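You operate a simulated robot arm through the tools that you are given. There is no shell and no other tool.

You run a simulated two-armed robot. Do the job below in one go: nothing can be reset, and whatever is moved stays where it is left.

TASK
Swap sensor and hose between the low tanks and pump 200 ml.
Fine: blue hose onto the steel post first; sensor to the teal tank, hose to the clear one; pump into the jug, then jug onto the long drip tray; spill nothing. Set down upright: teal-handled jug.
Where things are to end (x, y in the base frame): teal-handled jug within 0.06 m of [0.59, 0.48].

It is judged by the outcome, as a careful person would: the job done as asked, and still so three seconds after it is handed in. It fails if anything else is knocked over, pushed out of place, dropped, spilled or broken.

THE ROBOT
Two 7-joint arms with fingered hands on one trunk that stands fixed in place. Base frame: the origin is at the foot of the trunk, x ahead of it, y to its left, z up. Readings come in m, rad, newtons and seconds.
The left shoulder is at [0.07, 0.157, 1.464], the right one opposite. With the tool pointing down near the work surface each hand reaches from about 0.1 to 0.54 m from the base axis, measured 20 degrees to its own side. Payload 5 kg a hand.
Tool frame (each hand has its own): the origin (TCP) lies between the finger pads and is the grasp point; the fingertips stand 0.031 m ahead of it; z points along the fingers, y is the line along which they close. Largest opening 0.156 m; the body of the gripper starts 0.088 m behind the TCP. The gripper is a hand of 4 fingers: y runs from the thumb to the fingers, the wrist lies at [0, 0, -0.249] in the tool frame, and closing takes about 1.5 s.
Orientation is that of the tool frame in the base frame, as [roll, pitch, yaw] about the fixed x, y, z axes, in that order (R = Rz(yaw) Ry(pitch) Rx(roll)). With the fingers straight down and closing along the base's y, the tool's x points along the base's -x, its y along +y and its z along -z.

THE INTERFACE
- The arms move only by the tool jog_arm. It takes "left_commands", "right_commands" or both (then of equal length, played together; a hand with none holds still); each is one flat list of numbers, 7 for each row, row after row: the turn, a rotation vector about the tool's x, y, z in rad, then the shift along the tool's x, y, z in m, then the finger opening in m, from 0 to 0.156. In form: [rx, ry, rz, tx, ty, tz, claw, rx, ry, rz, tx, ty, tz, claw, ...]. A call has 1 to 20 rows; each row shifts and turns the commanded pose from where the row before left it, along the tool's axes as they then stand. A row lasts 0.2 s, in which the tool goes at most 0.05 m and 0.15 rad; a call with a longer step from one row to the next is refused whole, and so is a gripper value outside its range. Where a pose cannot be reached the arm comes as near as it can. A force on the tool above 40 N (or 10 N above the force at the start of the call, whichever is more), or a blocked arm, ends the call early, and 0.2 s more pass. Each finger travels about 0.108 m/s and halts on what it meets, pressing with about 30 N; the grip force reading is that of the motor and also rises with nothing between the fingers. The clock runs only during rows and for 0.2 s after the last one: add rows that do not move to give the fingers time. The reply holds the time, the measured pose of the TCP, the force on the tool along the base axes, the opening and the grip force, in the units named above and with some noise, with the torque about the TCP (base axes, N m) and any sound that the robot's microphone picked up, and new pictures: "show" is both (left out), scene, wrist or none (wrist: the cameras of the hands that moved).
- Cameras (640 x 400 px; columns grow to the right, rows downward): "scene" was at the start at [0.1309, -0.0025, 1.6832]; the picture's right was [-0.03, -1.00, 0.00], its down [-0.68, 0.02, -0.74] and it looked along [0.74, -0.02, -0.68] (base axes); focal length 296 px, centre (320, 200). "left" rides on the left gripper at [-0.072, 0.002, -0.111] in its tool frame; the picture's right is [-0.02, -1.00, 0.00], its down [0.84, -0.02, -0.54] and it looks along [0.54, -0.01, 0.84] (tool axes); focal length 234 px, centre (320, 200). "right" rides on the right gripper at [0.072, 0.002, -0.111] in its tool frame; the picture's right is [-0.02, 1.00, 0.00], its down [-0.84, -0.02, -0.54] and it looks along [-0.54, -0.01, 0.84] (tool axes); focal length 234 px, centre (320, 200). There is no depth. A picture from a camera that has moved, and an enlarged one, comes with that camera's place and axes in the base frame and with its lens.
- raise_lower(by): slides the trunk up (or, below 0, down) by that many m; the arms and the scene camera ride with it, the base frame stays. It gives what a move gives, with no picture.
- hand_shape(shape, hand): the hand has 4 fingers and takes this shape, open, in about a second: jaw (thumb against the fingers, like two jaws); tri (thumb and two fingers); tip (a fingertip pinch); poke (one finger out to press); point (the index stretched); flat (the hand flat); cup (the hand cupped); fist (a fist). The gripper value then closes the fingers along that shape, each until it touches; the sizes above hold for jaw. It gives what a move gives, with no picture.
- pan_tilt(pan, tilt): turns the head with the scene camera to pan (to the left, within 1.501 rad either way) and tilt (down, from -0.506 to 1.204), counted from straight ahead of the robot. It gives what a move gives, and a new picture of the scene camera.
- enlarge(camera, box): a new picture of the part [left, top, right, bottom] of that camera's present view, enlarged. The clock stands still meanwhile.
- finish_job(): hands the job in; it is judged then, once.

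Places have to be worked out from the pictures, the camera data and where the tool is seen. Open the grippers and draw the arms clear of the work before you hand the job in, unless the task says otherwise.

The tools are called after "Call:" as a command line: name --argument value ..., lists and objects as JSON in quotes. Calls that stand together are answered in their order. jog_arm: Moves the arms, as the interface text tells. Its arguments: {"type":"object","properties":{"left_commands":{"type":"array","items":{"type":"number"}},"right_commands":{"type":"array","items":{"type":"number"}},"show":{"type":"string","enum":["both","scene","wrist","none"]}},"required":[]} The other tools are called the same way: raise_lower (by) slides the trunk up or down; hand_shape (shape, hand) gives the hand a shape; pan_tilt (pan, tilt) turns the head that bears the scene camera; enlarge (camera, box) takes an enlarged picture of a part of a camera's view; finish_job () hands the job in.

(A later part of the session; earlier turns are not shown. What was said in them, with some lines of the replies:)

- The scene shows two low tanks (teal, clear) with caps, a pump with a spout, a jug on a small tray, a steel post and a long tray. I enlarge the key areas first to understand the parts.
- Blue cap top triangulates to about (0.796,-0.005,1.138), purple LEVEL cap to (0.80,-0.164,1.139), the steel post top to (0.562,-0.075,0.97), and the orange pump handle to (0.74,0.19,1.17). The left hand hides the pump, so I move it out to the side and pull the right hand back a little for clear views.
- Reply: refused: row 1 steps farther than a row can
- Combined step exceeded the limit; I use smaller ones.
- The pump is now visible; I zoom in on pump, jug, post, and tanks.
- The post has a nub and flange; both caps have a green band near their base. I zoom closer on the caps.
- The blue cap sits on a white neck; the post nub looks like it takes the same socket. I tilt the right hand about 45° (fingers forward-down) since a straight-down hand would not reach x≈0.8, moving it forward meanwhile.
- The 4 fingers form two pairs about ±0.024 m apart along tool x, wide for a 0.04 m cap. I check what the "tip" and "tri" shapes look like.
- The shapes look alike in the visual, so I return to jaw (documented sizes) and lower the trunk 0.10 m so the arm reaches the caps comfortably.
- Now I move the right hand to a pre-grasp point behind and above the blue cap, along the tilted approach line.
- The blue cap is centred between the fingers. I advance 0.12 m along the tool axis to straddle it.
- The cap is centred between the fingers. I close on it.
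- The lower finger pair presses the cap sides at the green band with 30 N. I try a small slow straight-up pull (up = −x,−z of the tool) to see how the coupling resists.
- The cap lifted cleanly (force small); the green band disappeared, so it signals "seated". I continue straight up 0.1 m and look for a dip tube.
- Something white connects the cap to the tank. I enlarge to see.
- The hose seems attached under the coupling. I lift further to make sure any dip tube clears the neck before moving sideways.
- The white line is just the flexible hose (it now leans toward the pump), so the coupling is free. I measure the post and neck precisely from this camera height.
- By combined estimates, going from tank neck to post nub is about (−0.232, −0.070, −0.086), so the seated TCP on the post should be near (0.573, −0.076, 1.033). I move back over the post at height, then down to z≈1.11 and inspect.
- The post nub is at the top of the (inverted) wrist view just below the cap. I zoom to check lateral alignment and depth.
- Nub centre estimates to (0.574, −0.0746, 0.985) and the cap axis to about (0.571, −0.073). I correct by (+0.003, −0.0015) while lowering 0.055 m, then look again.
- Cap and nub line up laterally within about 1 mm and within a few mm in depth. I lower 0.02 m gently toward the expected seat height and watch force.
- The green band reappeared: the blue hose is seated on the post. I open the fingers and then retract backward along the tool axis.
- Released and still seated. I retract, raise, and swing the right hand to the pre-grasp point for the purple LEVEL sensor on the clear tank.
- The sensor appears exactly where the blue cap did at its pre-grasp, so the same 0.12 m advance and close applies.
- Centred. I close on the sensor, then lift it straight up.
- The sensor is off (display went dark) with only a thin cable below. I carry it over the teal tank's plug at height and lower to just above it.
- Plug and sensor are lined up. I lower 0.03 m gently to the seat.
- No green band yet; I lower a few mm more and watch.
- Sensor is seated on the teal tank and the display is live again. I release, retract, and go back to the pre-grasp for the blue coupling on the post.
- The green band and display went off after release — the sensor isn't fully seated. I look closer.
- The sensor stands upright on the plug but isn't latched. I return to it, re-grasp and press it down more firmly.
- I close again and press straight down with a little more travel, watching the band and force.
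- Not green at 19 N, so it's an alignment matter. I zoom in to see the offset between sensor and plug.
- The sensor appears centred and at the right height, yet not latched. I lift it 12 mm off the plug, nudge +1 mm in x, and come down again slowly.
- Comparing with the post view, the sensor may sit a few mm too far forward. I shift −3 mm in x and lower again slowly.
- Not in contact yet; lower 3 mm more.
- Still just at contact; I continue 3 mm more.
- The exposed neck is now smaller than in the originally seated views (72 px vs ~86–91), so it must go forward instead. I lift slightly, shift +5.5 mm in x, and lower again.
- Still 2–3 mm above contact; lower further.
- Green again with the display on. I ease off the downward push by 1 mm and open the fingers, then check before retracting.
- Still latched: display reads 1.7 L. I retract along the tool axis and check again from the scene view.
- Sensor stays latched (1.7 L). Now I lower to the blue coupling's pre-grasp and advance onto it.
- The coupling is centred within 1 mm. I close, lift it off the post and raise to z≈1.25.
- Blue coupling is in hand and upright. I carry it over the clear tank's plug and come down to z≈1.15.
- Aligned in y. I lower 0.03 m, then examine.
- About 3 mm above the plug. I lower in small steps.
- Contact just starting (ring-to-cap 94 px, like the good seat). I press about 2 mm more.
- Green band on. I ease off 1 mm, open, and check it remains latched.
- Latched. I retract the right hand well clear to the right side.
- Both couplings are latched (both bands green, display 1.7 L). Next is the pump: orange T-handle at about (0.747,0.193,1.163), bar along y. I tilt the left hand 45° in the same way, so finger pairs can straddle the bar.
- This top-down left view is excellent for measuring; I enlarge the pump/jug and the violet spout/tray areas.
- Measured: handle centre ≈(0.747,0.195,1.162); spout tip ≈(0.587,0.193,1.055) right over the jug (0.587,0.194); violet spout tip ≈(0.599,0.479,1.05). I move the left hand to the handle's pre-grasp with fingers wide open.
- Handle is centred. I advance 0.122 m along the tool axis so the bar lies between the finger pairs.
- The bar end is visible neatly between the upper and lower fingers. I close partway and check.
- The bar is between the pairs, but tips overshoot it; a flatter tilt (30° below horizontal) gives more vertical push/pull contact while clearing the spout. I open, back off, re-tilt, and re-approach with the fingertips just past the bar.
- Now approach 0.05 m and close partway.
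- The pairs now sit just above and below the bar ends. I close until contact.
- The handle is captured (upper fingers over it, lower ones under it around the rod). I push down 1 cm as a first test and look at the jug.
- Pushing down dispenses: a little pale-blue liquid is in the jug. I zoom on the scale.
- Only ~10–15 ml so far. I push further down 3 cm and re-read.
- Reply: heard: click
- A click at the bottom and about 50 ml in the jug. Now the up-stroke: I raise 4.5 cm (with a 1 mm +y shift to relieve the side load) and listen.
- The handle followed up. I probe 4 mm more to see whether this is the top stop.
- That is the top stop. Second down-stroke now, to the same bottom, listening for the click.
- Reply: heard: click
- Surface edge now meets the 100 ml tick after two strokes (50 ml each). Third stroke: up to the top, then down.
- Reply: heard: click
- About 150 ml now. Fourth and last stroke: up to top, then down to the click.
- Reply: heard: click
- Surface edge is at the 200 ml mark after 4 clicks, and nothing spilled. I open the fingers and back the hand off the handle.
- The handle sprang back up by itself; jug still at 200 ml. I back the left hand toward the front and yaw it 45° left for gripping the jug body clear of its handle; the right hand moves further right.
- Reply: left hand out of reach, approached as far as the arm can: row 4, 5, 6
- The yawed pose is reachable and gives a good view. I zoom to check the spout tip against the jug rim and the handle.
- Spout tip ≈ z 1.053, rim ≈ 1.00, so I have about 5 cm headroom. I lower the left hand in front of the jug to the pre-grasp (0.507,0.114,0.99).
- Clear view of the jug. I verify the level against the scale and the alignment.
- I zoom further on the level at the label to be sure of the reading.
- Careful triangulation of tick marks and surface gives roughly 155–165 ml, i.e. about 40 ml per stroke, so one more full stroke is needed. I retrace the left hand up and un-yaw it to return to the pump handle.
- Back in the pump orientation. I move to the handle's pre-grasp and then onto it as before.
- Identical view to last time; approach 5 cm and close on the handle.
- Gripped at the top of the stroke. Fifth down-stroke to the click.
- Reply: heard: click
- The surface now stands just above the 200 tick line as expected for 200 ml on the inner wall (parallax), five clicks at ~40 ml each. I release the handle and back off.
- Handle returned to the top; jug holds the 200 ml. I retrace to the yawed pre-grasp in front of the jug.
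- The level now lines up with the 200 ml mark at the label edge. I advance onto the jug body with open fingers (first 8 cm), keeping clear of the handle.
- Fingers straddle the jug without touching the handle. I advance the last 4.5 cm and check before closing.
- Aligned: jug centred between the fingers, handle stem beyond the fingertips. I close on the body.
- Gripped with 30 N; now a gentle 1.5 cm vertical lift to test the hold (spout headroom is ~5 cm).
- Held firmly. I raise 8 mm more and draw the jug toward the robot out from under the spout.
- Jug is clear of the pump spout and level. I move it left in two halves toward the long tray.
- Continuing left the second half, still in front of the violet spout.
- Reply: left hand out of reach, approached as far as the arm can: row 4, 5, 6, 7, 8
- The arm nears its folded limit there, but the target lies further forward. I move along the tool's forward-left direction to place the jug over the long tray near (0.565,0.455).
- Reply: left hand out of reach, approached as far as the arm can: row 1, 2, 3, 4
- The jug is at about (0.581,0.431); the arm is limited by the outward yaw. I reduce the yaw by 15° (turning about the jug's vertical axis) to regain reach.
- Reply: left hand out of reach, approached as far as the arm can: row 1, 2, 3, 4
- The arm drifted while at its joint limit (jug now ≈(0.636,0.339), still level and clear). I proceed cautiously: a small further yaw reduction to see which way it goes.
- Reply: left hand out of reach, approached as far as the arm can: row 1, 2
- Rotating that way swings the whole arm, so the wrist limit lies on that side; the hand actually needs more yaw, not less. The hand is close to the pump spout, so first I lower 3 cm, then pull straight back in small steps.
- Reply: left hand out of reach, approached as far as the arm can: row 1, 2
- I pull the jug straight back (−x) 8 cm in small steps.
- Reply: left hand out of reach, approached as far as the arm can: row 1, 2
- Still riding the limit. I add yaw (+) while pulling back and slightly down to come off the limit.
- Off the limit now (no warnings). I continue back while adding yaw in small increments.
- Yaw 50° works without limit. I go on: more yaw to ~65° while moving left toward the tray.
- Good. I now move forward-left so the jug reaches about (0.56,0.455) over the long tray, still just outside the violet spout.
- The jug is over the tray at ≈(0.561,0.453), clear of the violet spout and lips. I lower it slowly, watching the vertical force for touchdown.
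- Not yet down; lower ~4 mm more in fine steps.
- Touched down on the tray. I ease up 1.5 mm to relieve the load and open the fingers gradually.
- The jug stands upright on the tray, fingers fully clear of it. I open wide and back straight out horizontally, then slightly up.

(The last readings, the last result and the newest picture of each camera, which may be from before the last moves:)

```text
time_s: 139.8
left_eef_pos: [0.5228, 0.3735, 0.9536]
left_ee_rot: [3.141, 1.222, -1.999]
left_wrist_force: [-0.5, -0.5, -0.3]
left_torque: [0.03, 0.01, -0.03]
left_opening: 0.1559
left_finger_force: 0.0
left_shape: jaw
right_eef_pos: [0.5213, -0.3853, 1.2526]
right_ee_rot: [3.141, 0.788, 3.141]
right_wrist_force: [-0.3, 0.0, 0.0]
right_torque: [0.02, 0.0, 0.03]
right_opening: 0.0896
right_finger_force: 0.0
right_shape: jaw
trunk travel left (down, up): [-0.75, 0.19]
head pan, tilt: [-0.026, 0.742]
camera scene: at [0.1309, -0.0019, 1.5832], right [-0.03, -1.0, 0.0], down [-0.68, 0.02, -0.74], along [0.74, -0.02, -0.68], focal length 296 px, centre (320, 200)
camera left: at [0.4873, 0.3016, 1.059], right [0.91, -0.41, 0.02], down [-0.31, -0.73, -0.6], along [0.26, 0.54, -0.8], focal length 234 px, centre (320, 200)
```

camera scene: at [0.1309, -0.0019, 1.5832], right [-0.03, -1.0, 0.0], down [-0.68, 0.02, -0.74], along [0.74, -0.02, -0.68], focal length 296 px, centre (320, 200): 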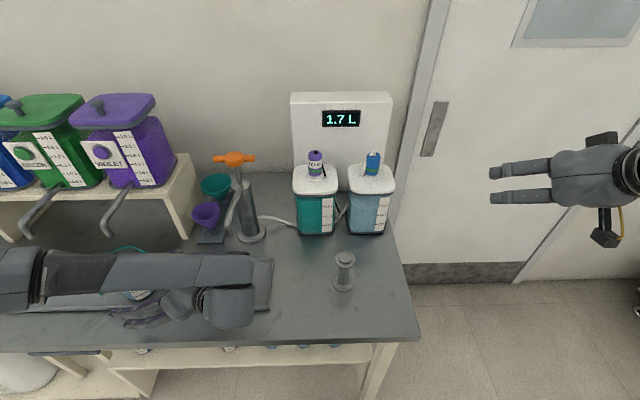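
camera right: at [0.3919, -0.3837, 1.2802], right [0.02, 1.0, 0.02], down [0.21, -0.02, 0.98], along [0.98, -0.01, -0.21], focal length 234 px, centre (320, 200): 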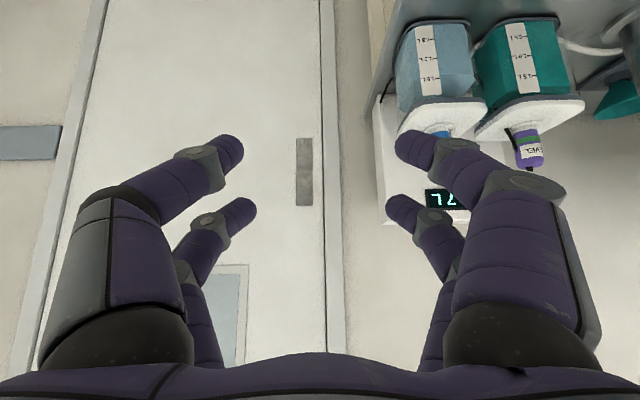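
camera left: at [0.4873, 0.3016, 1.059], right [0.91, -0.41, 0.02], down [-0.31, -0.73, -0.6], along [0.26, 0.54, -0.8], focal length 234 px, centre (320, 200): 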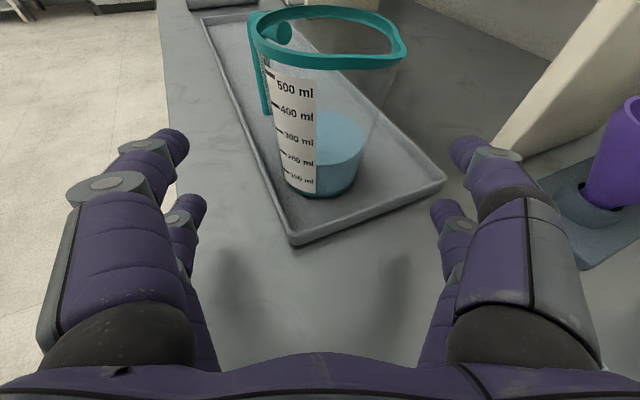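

The jug is upright on the long tray with the level at 200 ml. I withdraw the arm further back and up, then measure the jug's position.

Call:
jog_arm --left_commands '[0, 0, 0, -0.0189, -0.0006, -0.0212, 0.156, 0, 0, 0, -0.0189, -0.0006, -0.0212, 0.156, 0, 0, 0, -0.0189, -0.0006, -0.0212, 0.156, 0, 0, 0, -0.0189, -0.0006, -0.0212, 0.156, 0, 0, 0, -0.0189, -0.0006, -0.0212, 0.156, 0, 0, 0, -0.0189, -0.0006, -0.0212, 0.156, 0, 0, 0, 0, 0, 0, 0.156]' --show "both"

```text
time_s: 141.4
left_eef_pos: [0.4928, 0.2987, 1.1049]
left_ee_rot: [3.14, 1.221, -2.001]
left_wrist_force: [-0.4, 0.4, 0.6]
left_torque: [0.01, -0.02, -0.03]
left_opening: 0.156
left_finger_force: 0.1
left_shape: jaw
right_eef_pos: [0.5224, -0.3854, 1.253]
right_ee_rot: [-3.141, 0.787, 3.141]
right_wrist_force: [-0.2, -0.3, 0.3]
right_torque: [-0.03, 0.04, -0.03]
right_opening: 0.0896
right_finger_force: 0.0
right_shape: jaw
trunk travel left (down, up): [-0.75, 0.19]
head pan, tilt: [-0.026, 0.742]
camera scene: at [0.1313, -0.002, 1.5831], right [-0.03, -1.0, 0.0], down [-0.68, 0.02, -0.74], along [0.74, -0.02, -0.68], focal length 296 px, centre (320, 200)
camera left: at [0.457, 0.2272, 1.2091], right [0.91, -0.41, 0.02], down [-0.31, -0.73, -0.6], along [0.26, 0.54, -0.8], focal length 234 px, centre (320, 200)
```

scene: 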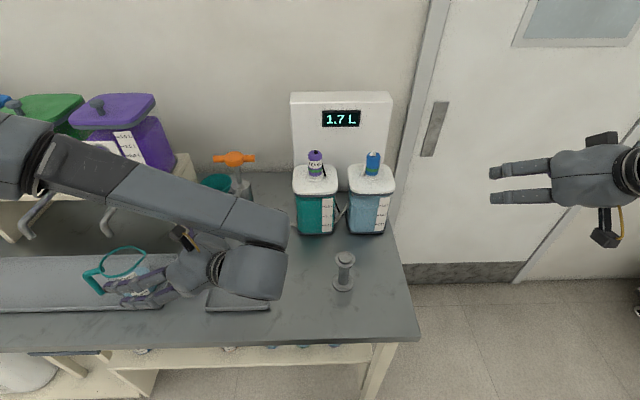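
left: 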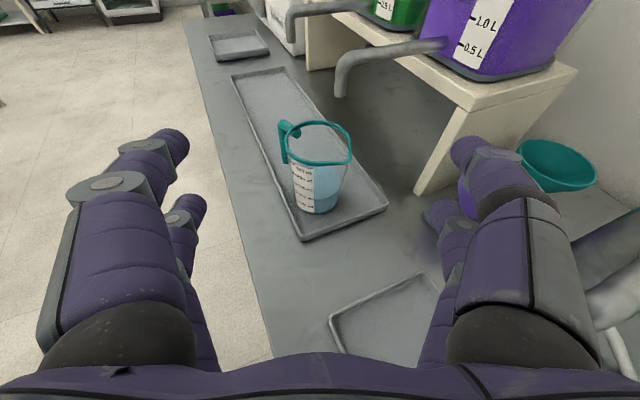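

I zoom to measure where the jug stands.

Call:
enlarge --camera "left" --box '[220, 50, 400, 250]'

Call:
enlarge --camera "scene" --box '[60, 200, 220, 330]'

```text
2.00 times, centred on (310, 150) of left
camera zoom: at [0.457, 0.2272, 1.2091], right [0.91, -0.41, 0.02], down [-0.31, -0.73, -0.6], along [0.26, 0.54, -0.8], focal length 468 px, centre (340, 300)
```

zoom: 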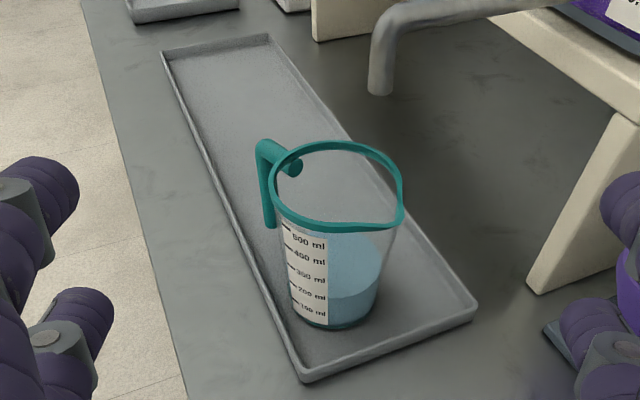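

```text
3.08 times, centred on (140, 265) of scene
camera zoom: at [0.1313, -0.002, 1.5831], right [-0.03, -1.0, 0.0], down [-0.68, 0.02, -0.74], along [0.74, -0.02, -0.68], focal length 911 px, centre (874, 0)
```

zoom: 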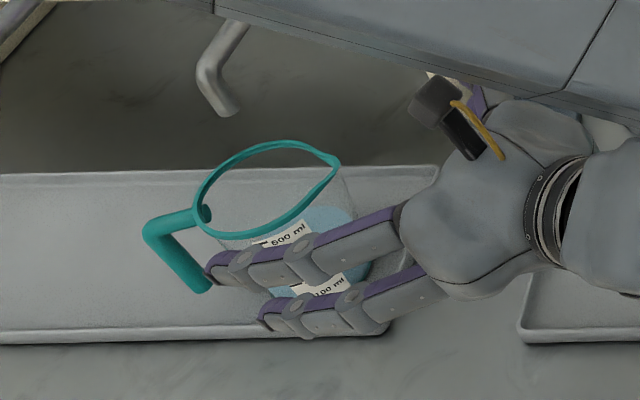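

The jug stands at ≈(0.562,0.457), 0.037 m from the goal point, upright. I raise the trunk to lift both arms straight up and clear.

Call:
raise_lower --by 0.18

Call:
jog_arm --left_commands '[0, 0, 0, 0, 0, -0.02, 0.156, 0, 0, 0, 0, 0, -0.02, 0.156, 0, 0, 0, 0, 0, 0, 0.156]' --show "both"

Call:
enlarge --camera "scene" --box '[60, 180, 420, 400]'

```text
time_s: 143.4
left_eef_pos: [0.4931, 0.2984, 1.2846]
left_ee_rot: [-3.141, 1.222, -2.0]
left_wrist_force: [-0.6, 0.5, -0.4]
left_torque: [-0.01, 0.02, -0.02]
left_opening: 0.1559
left_finger_force: 0.1
left_shape: jaw
right_eef_pos: [0.5212, -0.3866, 1.4341]
right_ee_rot: [3.141, 0.787, 3.14]
right_wrist_force: [-0.1, -0.1, -0.4]
right_torque: [0.01, 0.0, 0.01]
right_opening: 0.0895
right_finger_force: 0.2
right_shape: jaw
trunk travel left (down, up): [-0.93, 0.01]
head pan, tilt: [-0.026, 0.742]
```

```text
time_s: 144.2
left_eef_pos: [0.4777, 0.2648, 1.2989]
left_ee_rot: [-3.141, 1.222, -1.999]
left_wrist_force: [-0.6, -0.1, -0.6]
left_torque: [0.0, 0.01, 0.02]
left_opening: 0.156
left_finger_force: 0.1
left_shape: jaw
right_eef_pos: [0.5216, -0.3843, 1.4332]
right_ee_rot: [3.14, 0.787, -3.14]
right_wrist_force: [0.1, -0.1, -0.1]
right_torque: [-0.01, -0.03, 0.0]
right_opening: 0.0896
right_finger_force: 0.0
right_shape: jaw
trunk travel left (down, up): [-0.93, 0.01]
head pan, tilt: [-0.026, 0.742]
camera scene: at [0.1311, -0.0013, 1.7632], right [-0.03, -1.0, 0.0], down [-0.68, 0.02, -0.74], along [0.74, -0.02, -0.68], focal length 296 px, centre (320, 200)
camera left: at [0.4411, 0.1934, 1.4025], right [0.91, -0.41, 0.02], down [-0.31, -0.73, -0.6], along [0.26, 0.54, -0.8], focal length 234 px, centre (320, 200)
```

scene: 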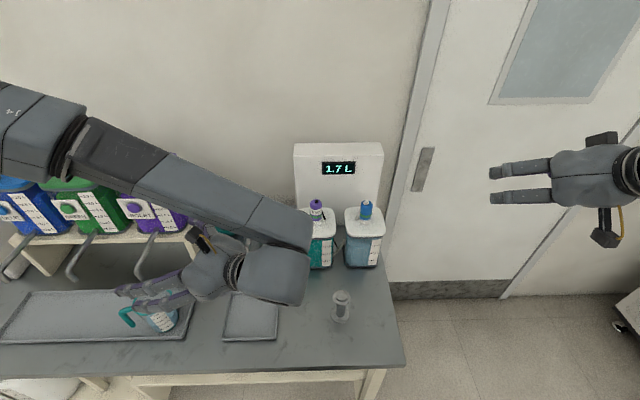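
left: 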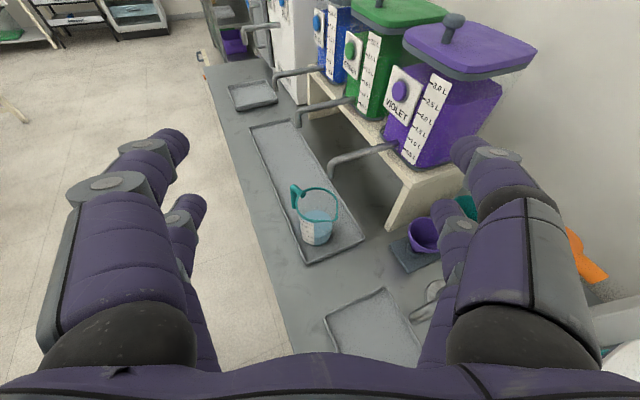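

```text
1.78 times, centred on (240, 290) of scene
camera zoom: at [0.1311, -0.0013, 1.7632], right [-0.03, -1.0, 0.0], down [-0.68, 0.02, -0.74], along [0.74, -0.02, -0.68], focal length 526 px, centre (462, 40)
```

zoom: 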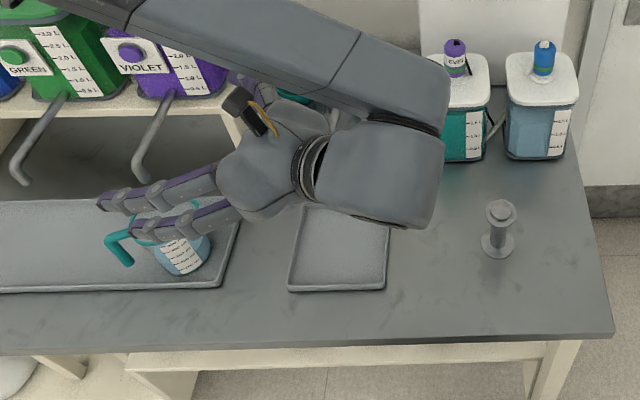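

I lift the left hand further and turn it back to neutral so the whole work area can be inspected.

Call:
jog_arm --left_commands '[0, 0, 0, -0.0376, 0, -0.0137, 0.156, 0, 0, 0, -0.0376, 0, -0.0137, 0.156, 0.1128, 0, 0.041, 0, 0, -0.01, 0.156, 0.1128, 0, 0.041, 0, 0, -0.01, 0.156, 0.1128, 0, 0.041, 0, 0, -0.01, 0.156, 0.1128, 0, 0.041, 0, 0, -0.01, 0.156, 0, 0, 0, 0, 0, 0, 0.156]' --show "scene"

```text
time_s: 145.8
left_eef_pos: [0.4578, 0.2118, 1.3898]
left_ee_rot: [3.106, 1.212, -2.546]
left_wrist_force: [-0.2, -0.2, -0.8]
left_torque: [0.02, 0.02, 0.02]
left_opening: 0.1558
left_finger_force: 0.1
left_shape: jaw
left hand out of reach, approached as far as the arm can: row 6
right_eef_pos: [0.521, -0.3909, 1.4318]
right_ee_rot: [3.136, 0.788, 3.136]
right_wrist_force: [-0.2, -0.6, 0.9]
right_torque: [0.05, -0.02, 0.01]
right_opening: 0.0898
right_finger_force: 0.0
right_shape: jaw
trunk travel left (down, up): [-0.93, 0.01]
head pan, tilt: [-0.026, 0.742]
camera scene: at [0.1297, -0.009, 1.7632], right [-0.03, -1.0, 0.0], down [-0.67, 0.02, -0.74], along [0.74, -0.02, -0.68], focal length 296 px, centre (320, 200)
```

scene: 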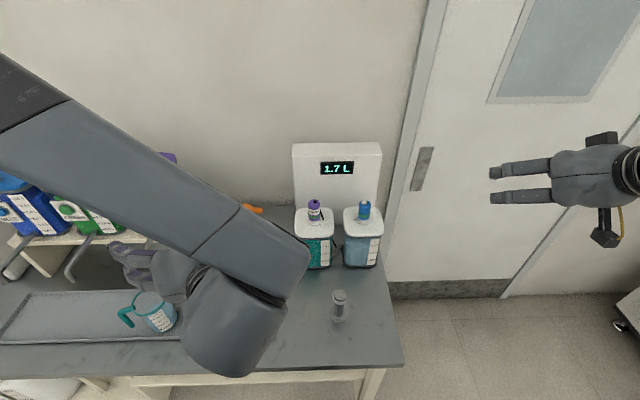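

I keep unfolding the left hand toward its natural downward pose, well above the table.

Call:
jog_arm --left_commands '[0, 0.12, 0, 0, 0.02, 0, 0.156, 0, 0.12, 0, 0, 0.02, 0, 0.156, 0, 0.12, 0, 0, 0.02, 0, 0.156, 0, 0.12, 0, 0, 0.02, 0, 0.156, 0, 0.12, 0, 0, 0.02, 0, 0.156, 0, 0, 0, 0, 0, 0, 0.156]' --show "scene"

```text
time_s: 147.2
left_eef_pos: [0.417, 0.2477, 1.4066]
left_ee_rot: [3.139, 0.617, -2.481]
left_wrist_force: [0.0, 0.9, -1.3]
left_torque: [-0.04, 0.02, 0.0]
left_opening: 0.1557
left_finger_force: 0.1
left_shape: jaw
left hand out of reach, approached as far as the arm can: row 1, 2, 3, 4
right_eef_pos: [0.5215, -0.3834, 1.4339]
right_ee_rot: [-3.14, 0.788, 3.14]
right_wrist_force: [0.3, 0.1, 0.4]
right_torque: [0.0, 0.0, 0.0]
right_opening: 0.0892
right_finger_force: 0.1
right_shape: jaw
trunk travel left (down, up): [-0.93, 0.01]
head pan, tilt: [-0.026, 0.742]
camera scene: at [0.131, 0.0005, 1.7632], right [-0.03, -1.0, 0.0], down [-0.68, 0.02, -0.74], along [0.74, -0.02, -0.68], focal length 296 px, centre (320, 200)
```

scene: 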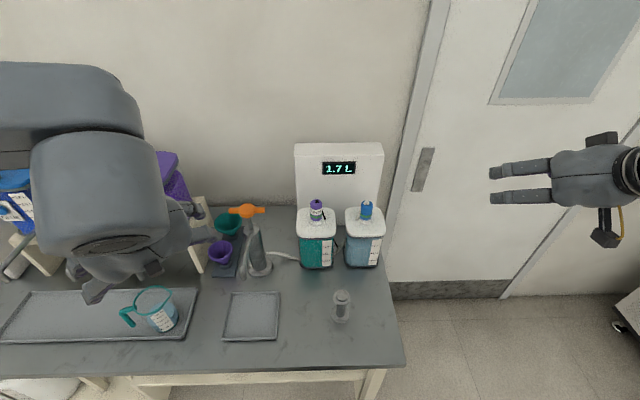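

I shift the left hand further left and up, then zoom in on everything for the final check.

Call:
jog_arm --left_commands '[0, 0, 0, -0.019, 0.0268, -0.0018, 0.156, 0, 0, 0, -0.019, 0.0268, -0.0018, 0.156, 0, 0, 0, -0.019, 0.0268, -0.0018, 0.156, 0, 0, 0, -0.019, 0.0268, -0.0018, 0.156, 0, 0, 0, 0, 0, 0, 0.156]' --show "scene"

Call:
enlarge --camera "scene" --box '[285, 150, 395, 280]'

Call:
enlarge --camera "scene" --box '[100, 190, 290, 350]'

Call:
enlarge --camera "scene" --box '[115, 275, 195, 345]'

```text
time_s: 148.4
left_eef_pos: [0.4127, 0.3503, 1.4599]
left_ee_rot: [-3.136, 0.628, -2.478]
left_wrist_force: [-0.3, 0.4, -3.2]
left_torque: [0.14, -0.11, -0.03]
left_opening: 0.156
left_finger_force: 0.2
left_shape: jaw
left hand out of reach, approached as far as the arm can: row 1, 2, 3
right_eef_pos: [0.5193, -0.3841, 1.4342]
right_ee_rot: [-3.14, 0.79, 3.141]
right_wrist_force: [0.9, -0.2, 0.8]
right_torque: [-0.02, -0.05, -0.01]
right_opening: 0.0897
right_finger_force: 0.0
right_shape: jaw
trunk travel left (down, up): [-0.93, 0.01]
head pan, tilt: [-0.026, 0.742]
camera scene: at [0.1279, -0.0004, 1.7632], right [-0.03, -1.0, 0.0], down [-0.67, 0.02, -0.74], along [0.74, -0.02, -0.67], focal length 296 px, centre (320, 200)
```

scene: 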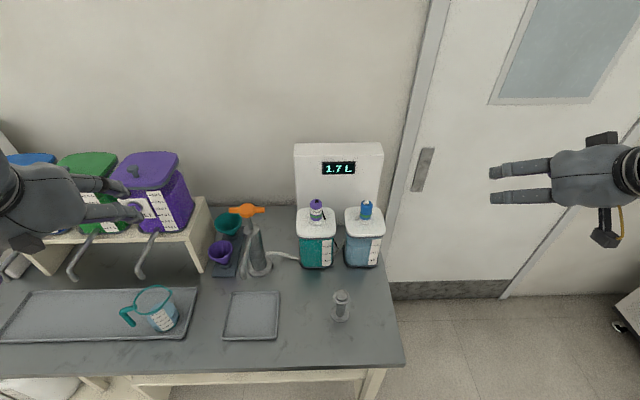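

```text
3.08 times, centred on (340, 215) of scene
camera zoom: at [0.1279, -0.0004, 1.7632], right [-0.03, -1.0, 0.0], down [-0.67, 0.02, -0.74], along [0.74, -0.02, -0.67], focal length 911 px, centre (258, 154)
```

zoom: 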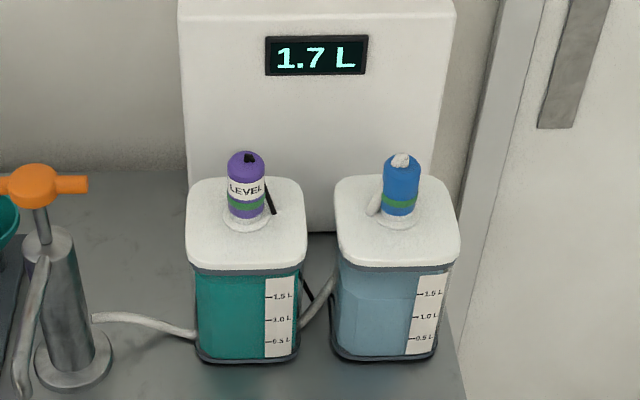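

```text
2.50 times, centred on (195, 270) of scene
camera zoom: at [0.1279, -0.0004, 1.7632], right [-0.03, -1.0, 0.0], down [-0.67, 0.02, -0.74], along [0.74, -0.02, -0.67], focal length 740 px, centre (632, 25)
```

zoom: 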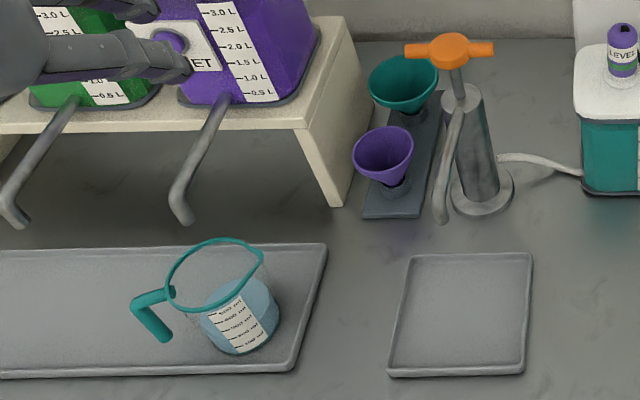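

```text
5.71 times, centred on (155, 310) of scene
camera zoom: at [0.1279, -0.0004, 1.7632], right [-0.03, -1.0, 0.0], down [-0.67, 0.02, -0.74], along [0.74, -0.02, -0.67], focal length 1691 px, centre (1263, -429)
```

zoom: 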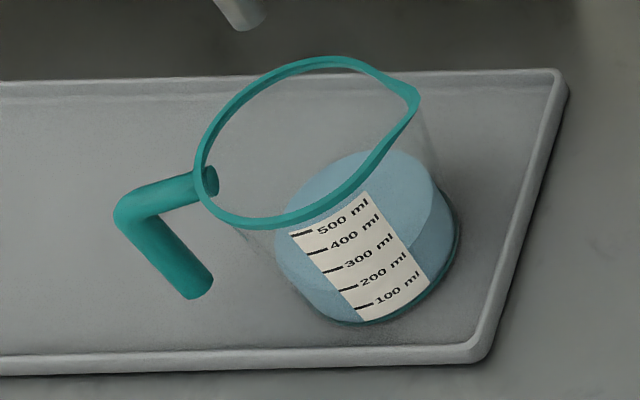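

Everything checks: both green bands on, display 1.7 L, jug upright on the long tray at the 200 ml level, trays and funnels undisturbed. I do one idle step to confirm the left hand isn't touching anything.

Call:
jog_arm --left_commands '[0, 0, 0, 0, 0, 0, 0.156, 0, 0, 0, 0, 0, 0, 0.156, 0, 0, 0, 0, 0, 0, 0.156]' --right_commands '[0, 0, 0, 0, 0, 0, 0.156, 0, 0, 0, 0, 0, 0, 0.156, 0, 0, 0, 0, 0, 0, 0.156]' --show "both"

```text
time_s: 149.2
left_eef_pos: [0.4139, 0.3483, 1.4573]
left_ee_rot: [3.141, 0.622, -2.48]
left_wrist_force: [-0.1, 0.1, 0.0]
left_torque: [0.0, 0.02, 0.01]
left_opening: 0.1558
left_finger_force: 0.1
left_shape: jaw
right_eef_pos: [0.5228, -0.3859, 1.4328]
right_ee_rot: [-3.141, 0.785, -3.14]
right_wrist_force: [-0.1, 0.1, 0.1]
right_torque: [-0.01, 0.01, -0.01]
right_opening: 0.1557
right_finger_force: 0.0
right_shape: jaw
trunk travel left (down, up): [-0.93, 0.01]
head pan, tilt: [-0.026, 0.742]
camera scene: at [0.1321, -0.0014, 1.7631], right [-0.03, -1.0, 0.0], down [-0.68, 0.02, -0.74], along [0.74, -0.02, -0.68], focal length 296 px, centre (320, 200)
camera right: at [0.3923, -0.3834, 1.4601], right [0.02, 1.0, 0.02], down [0.21, -0.02, 0.98], along [0.98, -0.01, -0.21], focal length 234 px, centre (320, 200)
camera left: at [0.4074, 0.3467, 1.5889], right [0.63, -0.78, 0.01], down [-0.78, -0.63, -0.04], along [0.04, 0.02, -1.0], focal length 234 px, centre (320, 200)
```

scene: 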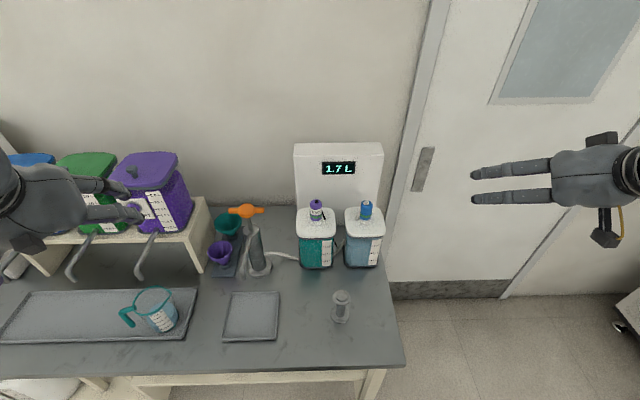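
right: 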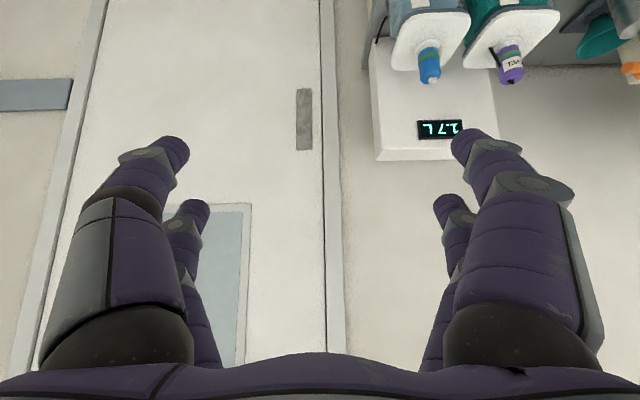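
left: 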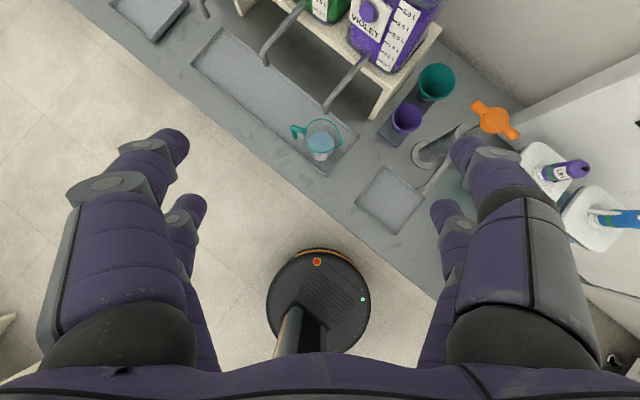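

All forces are zero, hands are open and clear, and the jug is at ≈(0.556,0.455), about 0.043 m from the goal and upright. I hand the job in.

Call:
finish_job

```text
The job is handed in.
```

The swap and the pumping are done, and I have handed the job in. I saw no spills, and nothing else was knocked over or moved.

- **Couplings:** The blue hose went onto the steel post first, then the sensor onto the teal tank, then the hose onto the clear tank. Both latch bands show green. The display now reads 1.7 L, for the teal tank. The sensor did not latch on its first seating, so I pressed it on again.
- **Pumping:** I pumped five full strokes into the jug. The level reads about 200 ml against the jug's scale. The first four strokes only reached about 160 ml, so I added one.
- **Jug:** It stands upright on the long drip tray at about (0.556, 0.455). That is roughly 0.043 m from the target, inside the 0.06 m allowed. On the way the arm hit a joint limit and drifted close to the pump spout and the funnels. It touched nothing and the jug stayed level.
- **Arms:** Both hands are open and raised clear of the work area.
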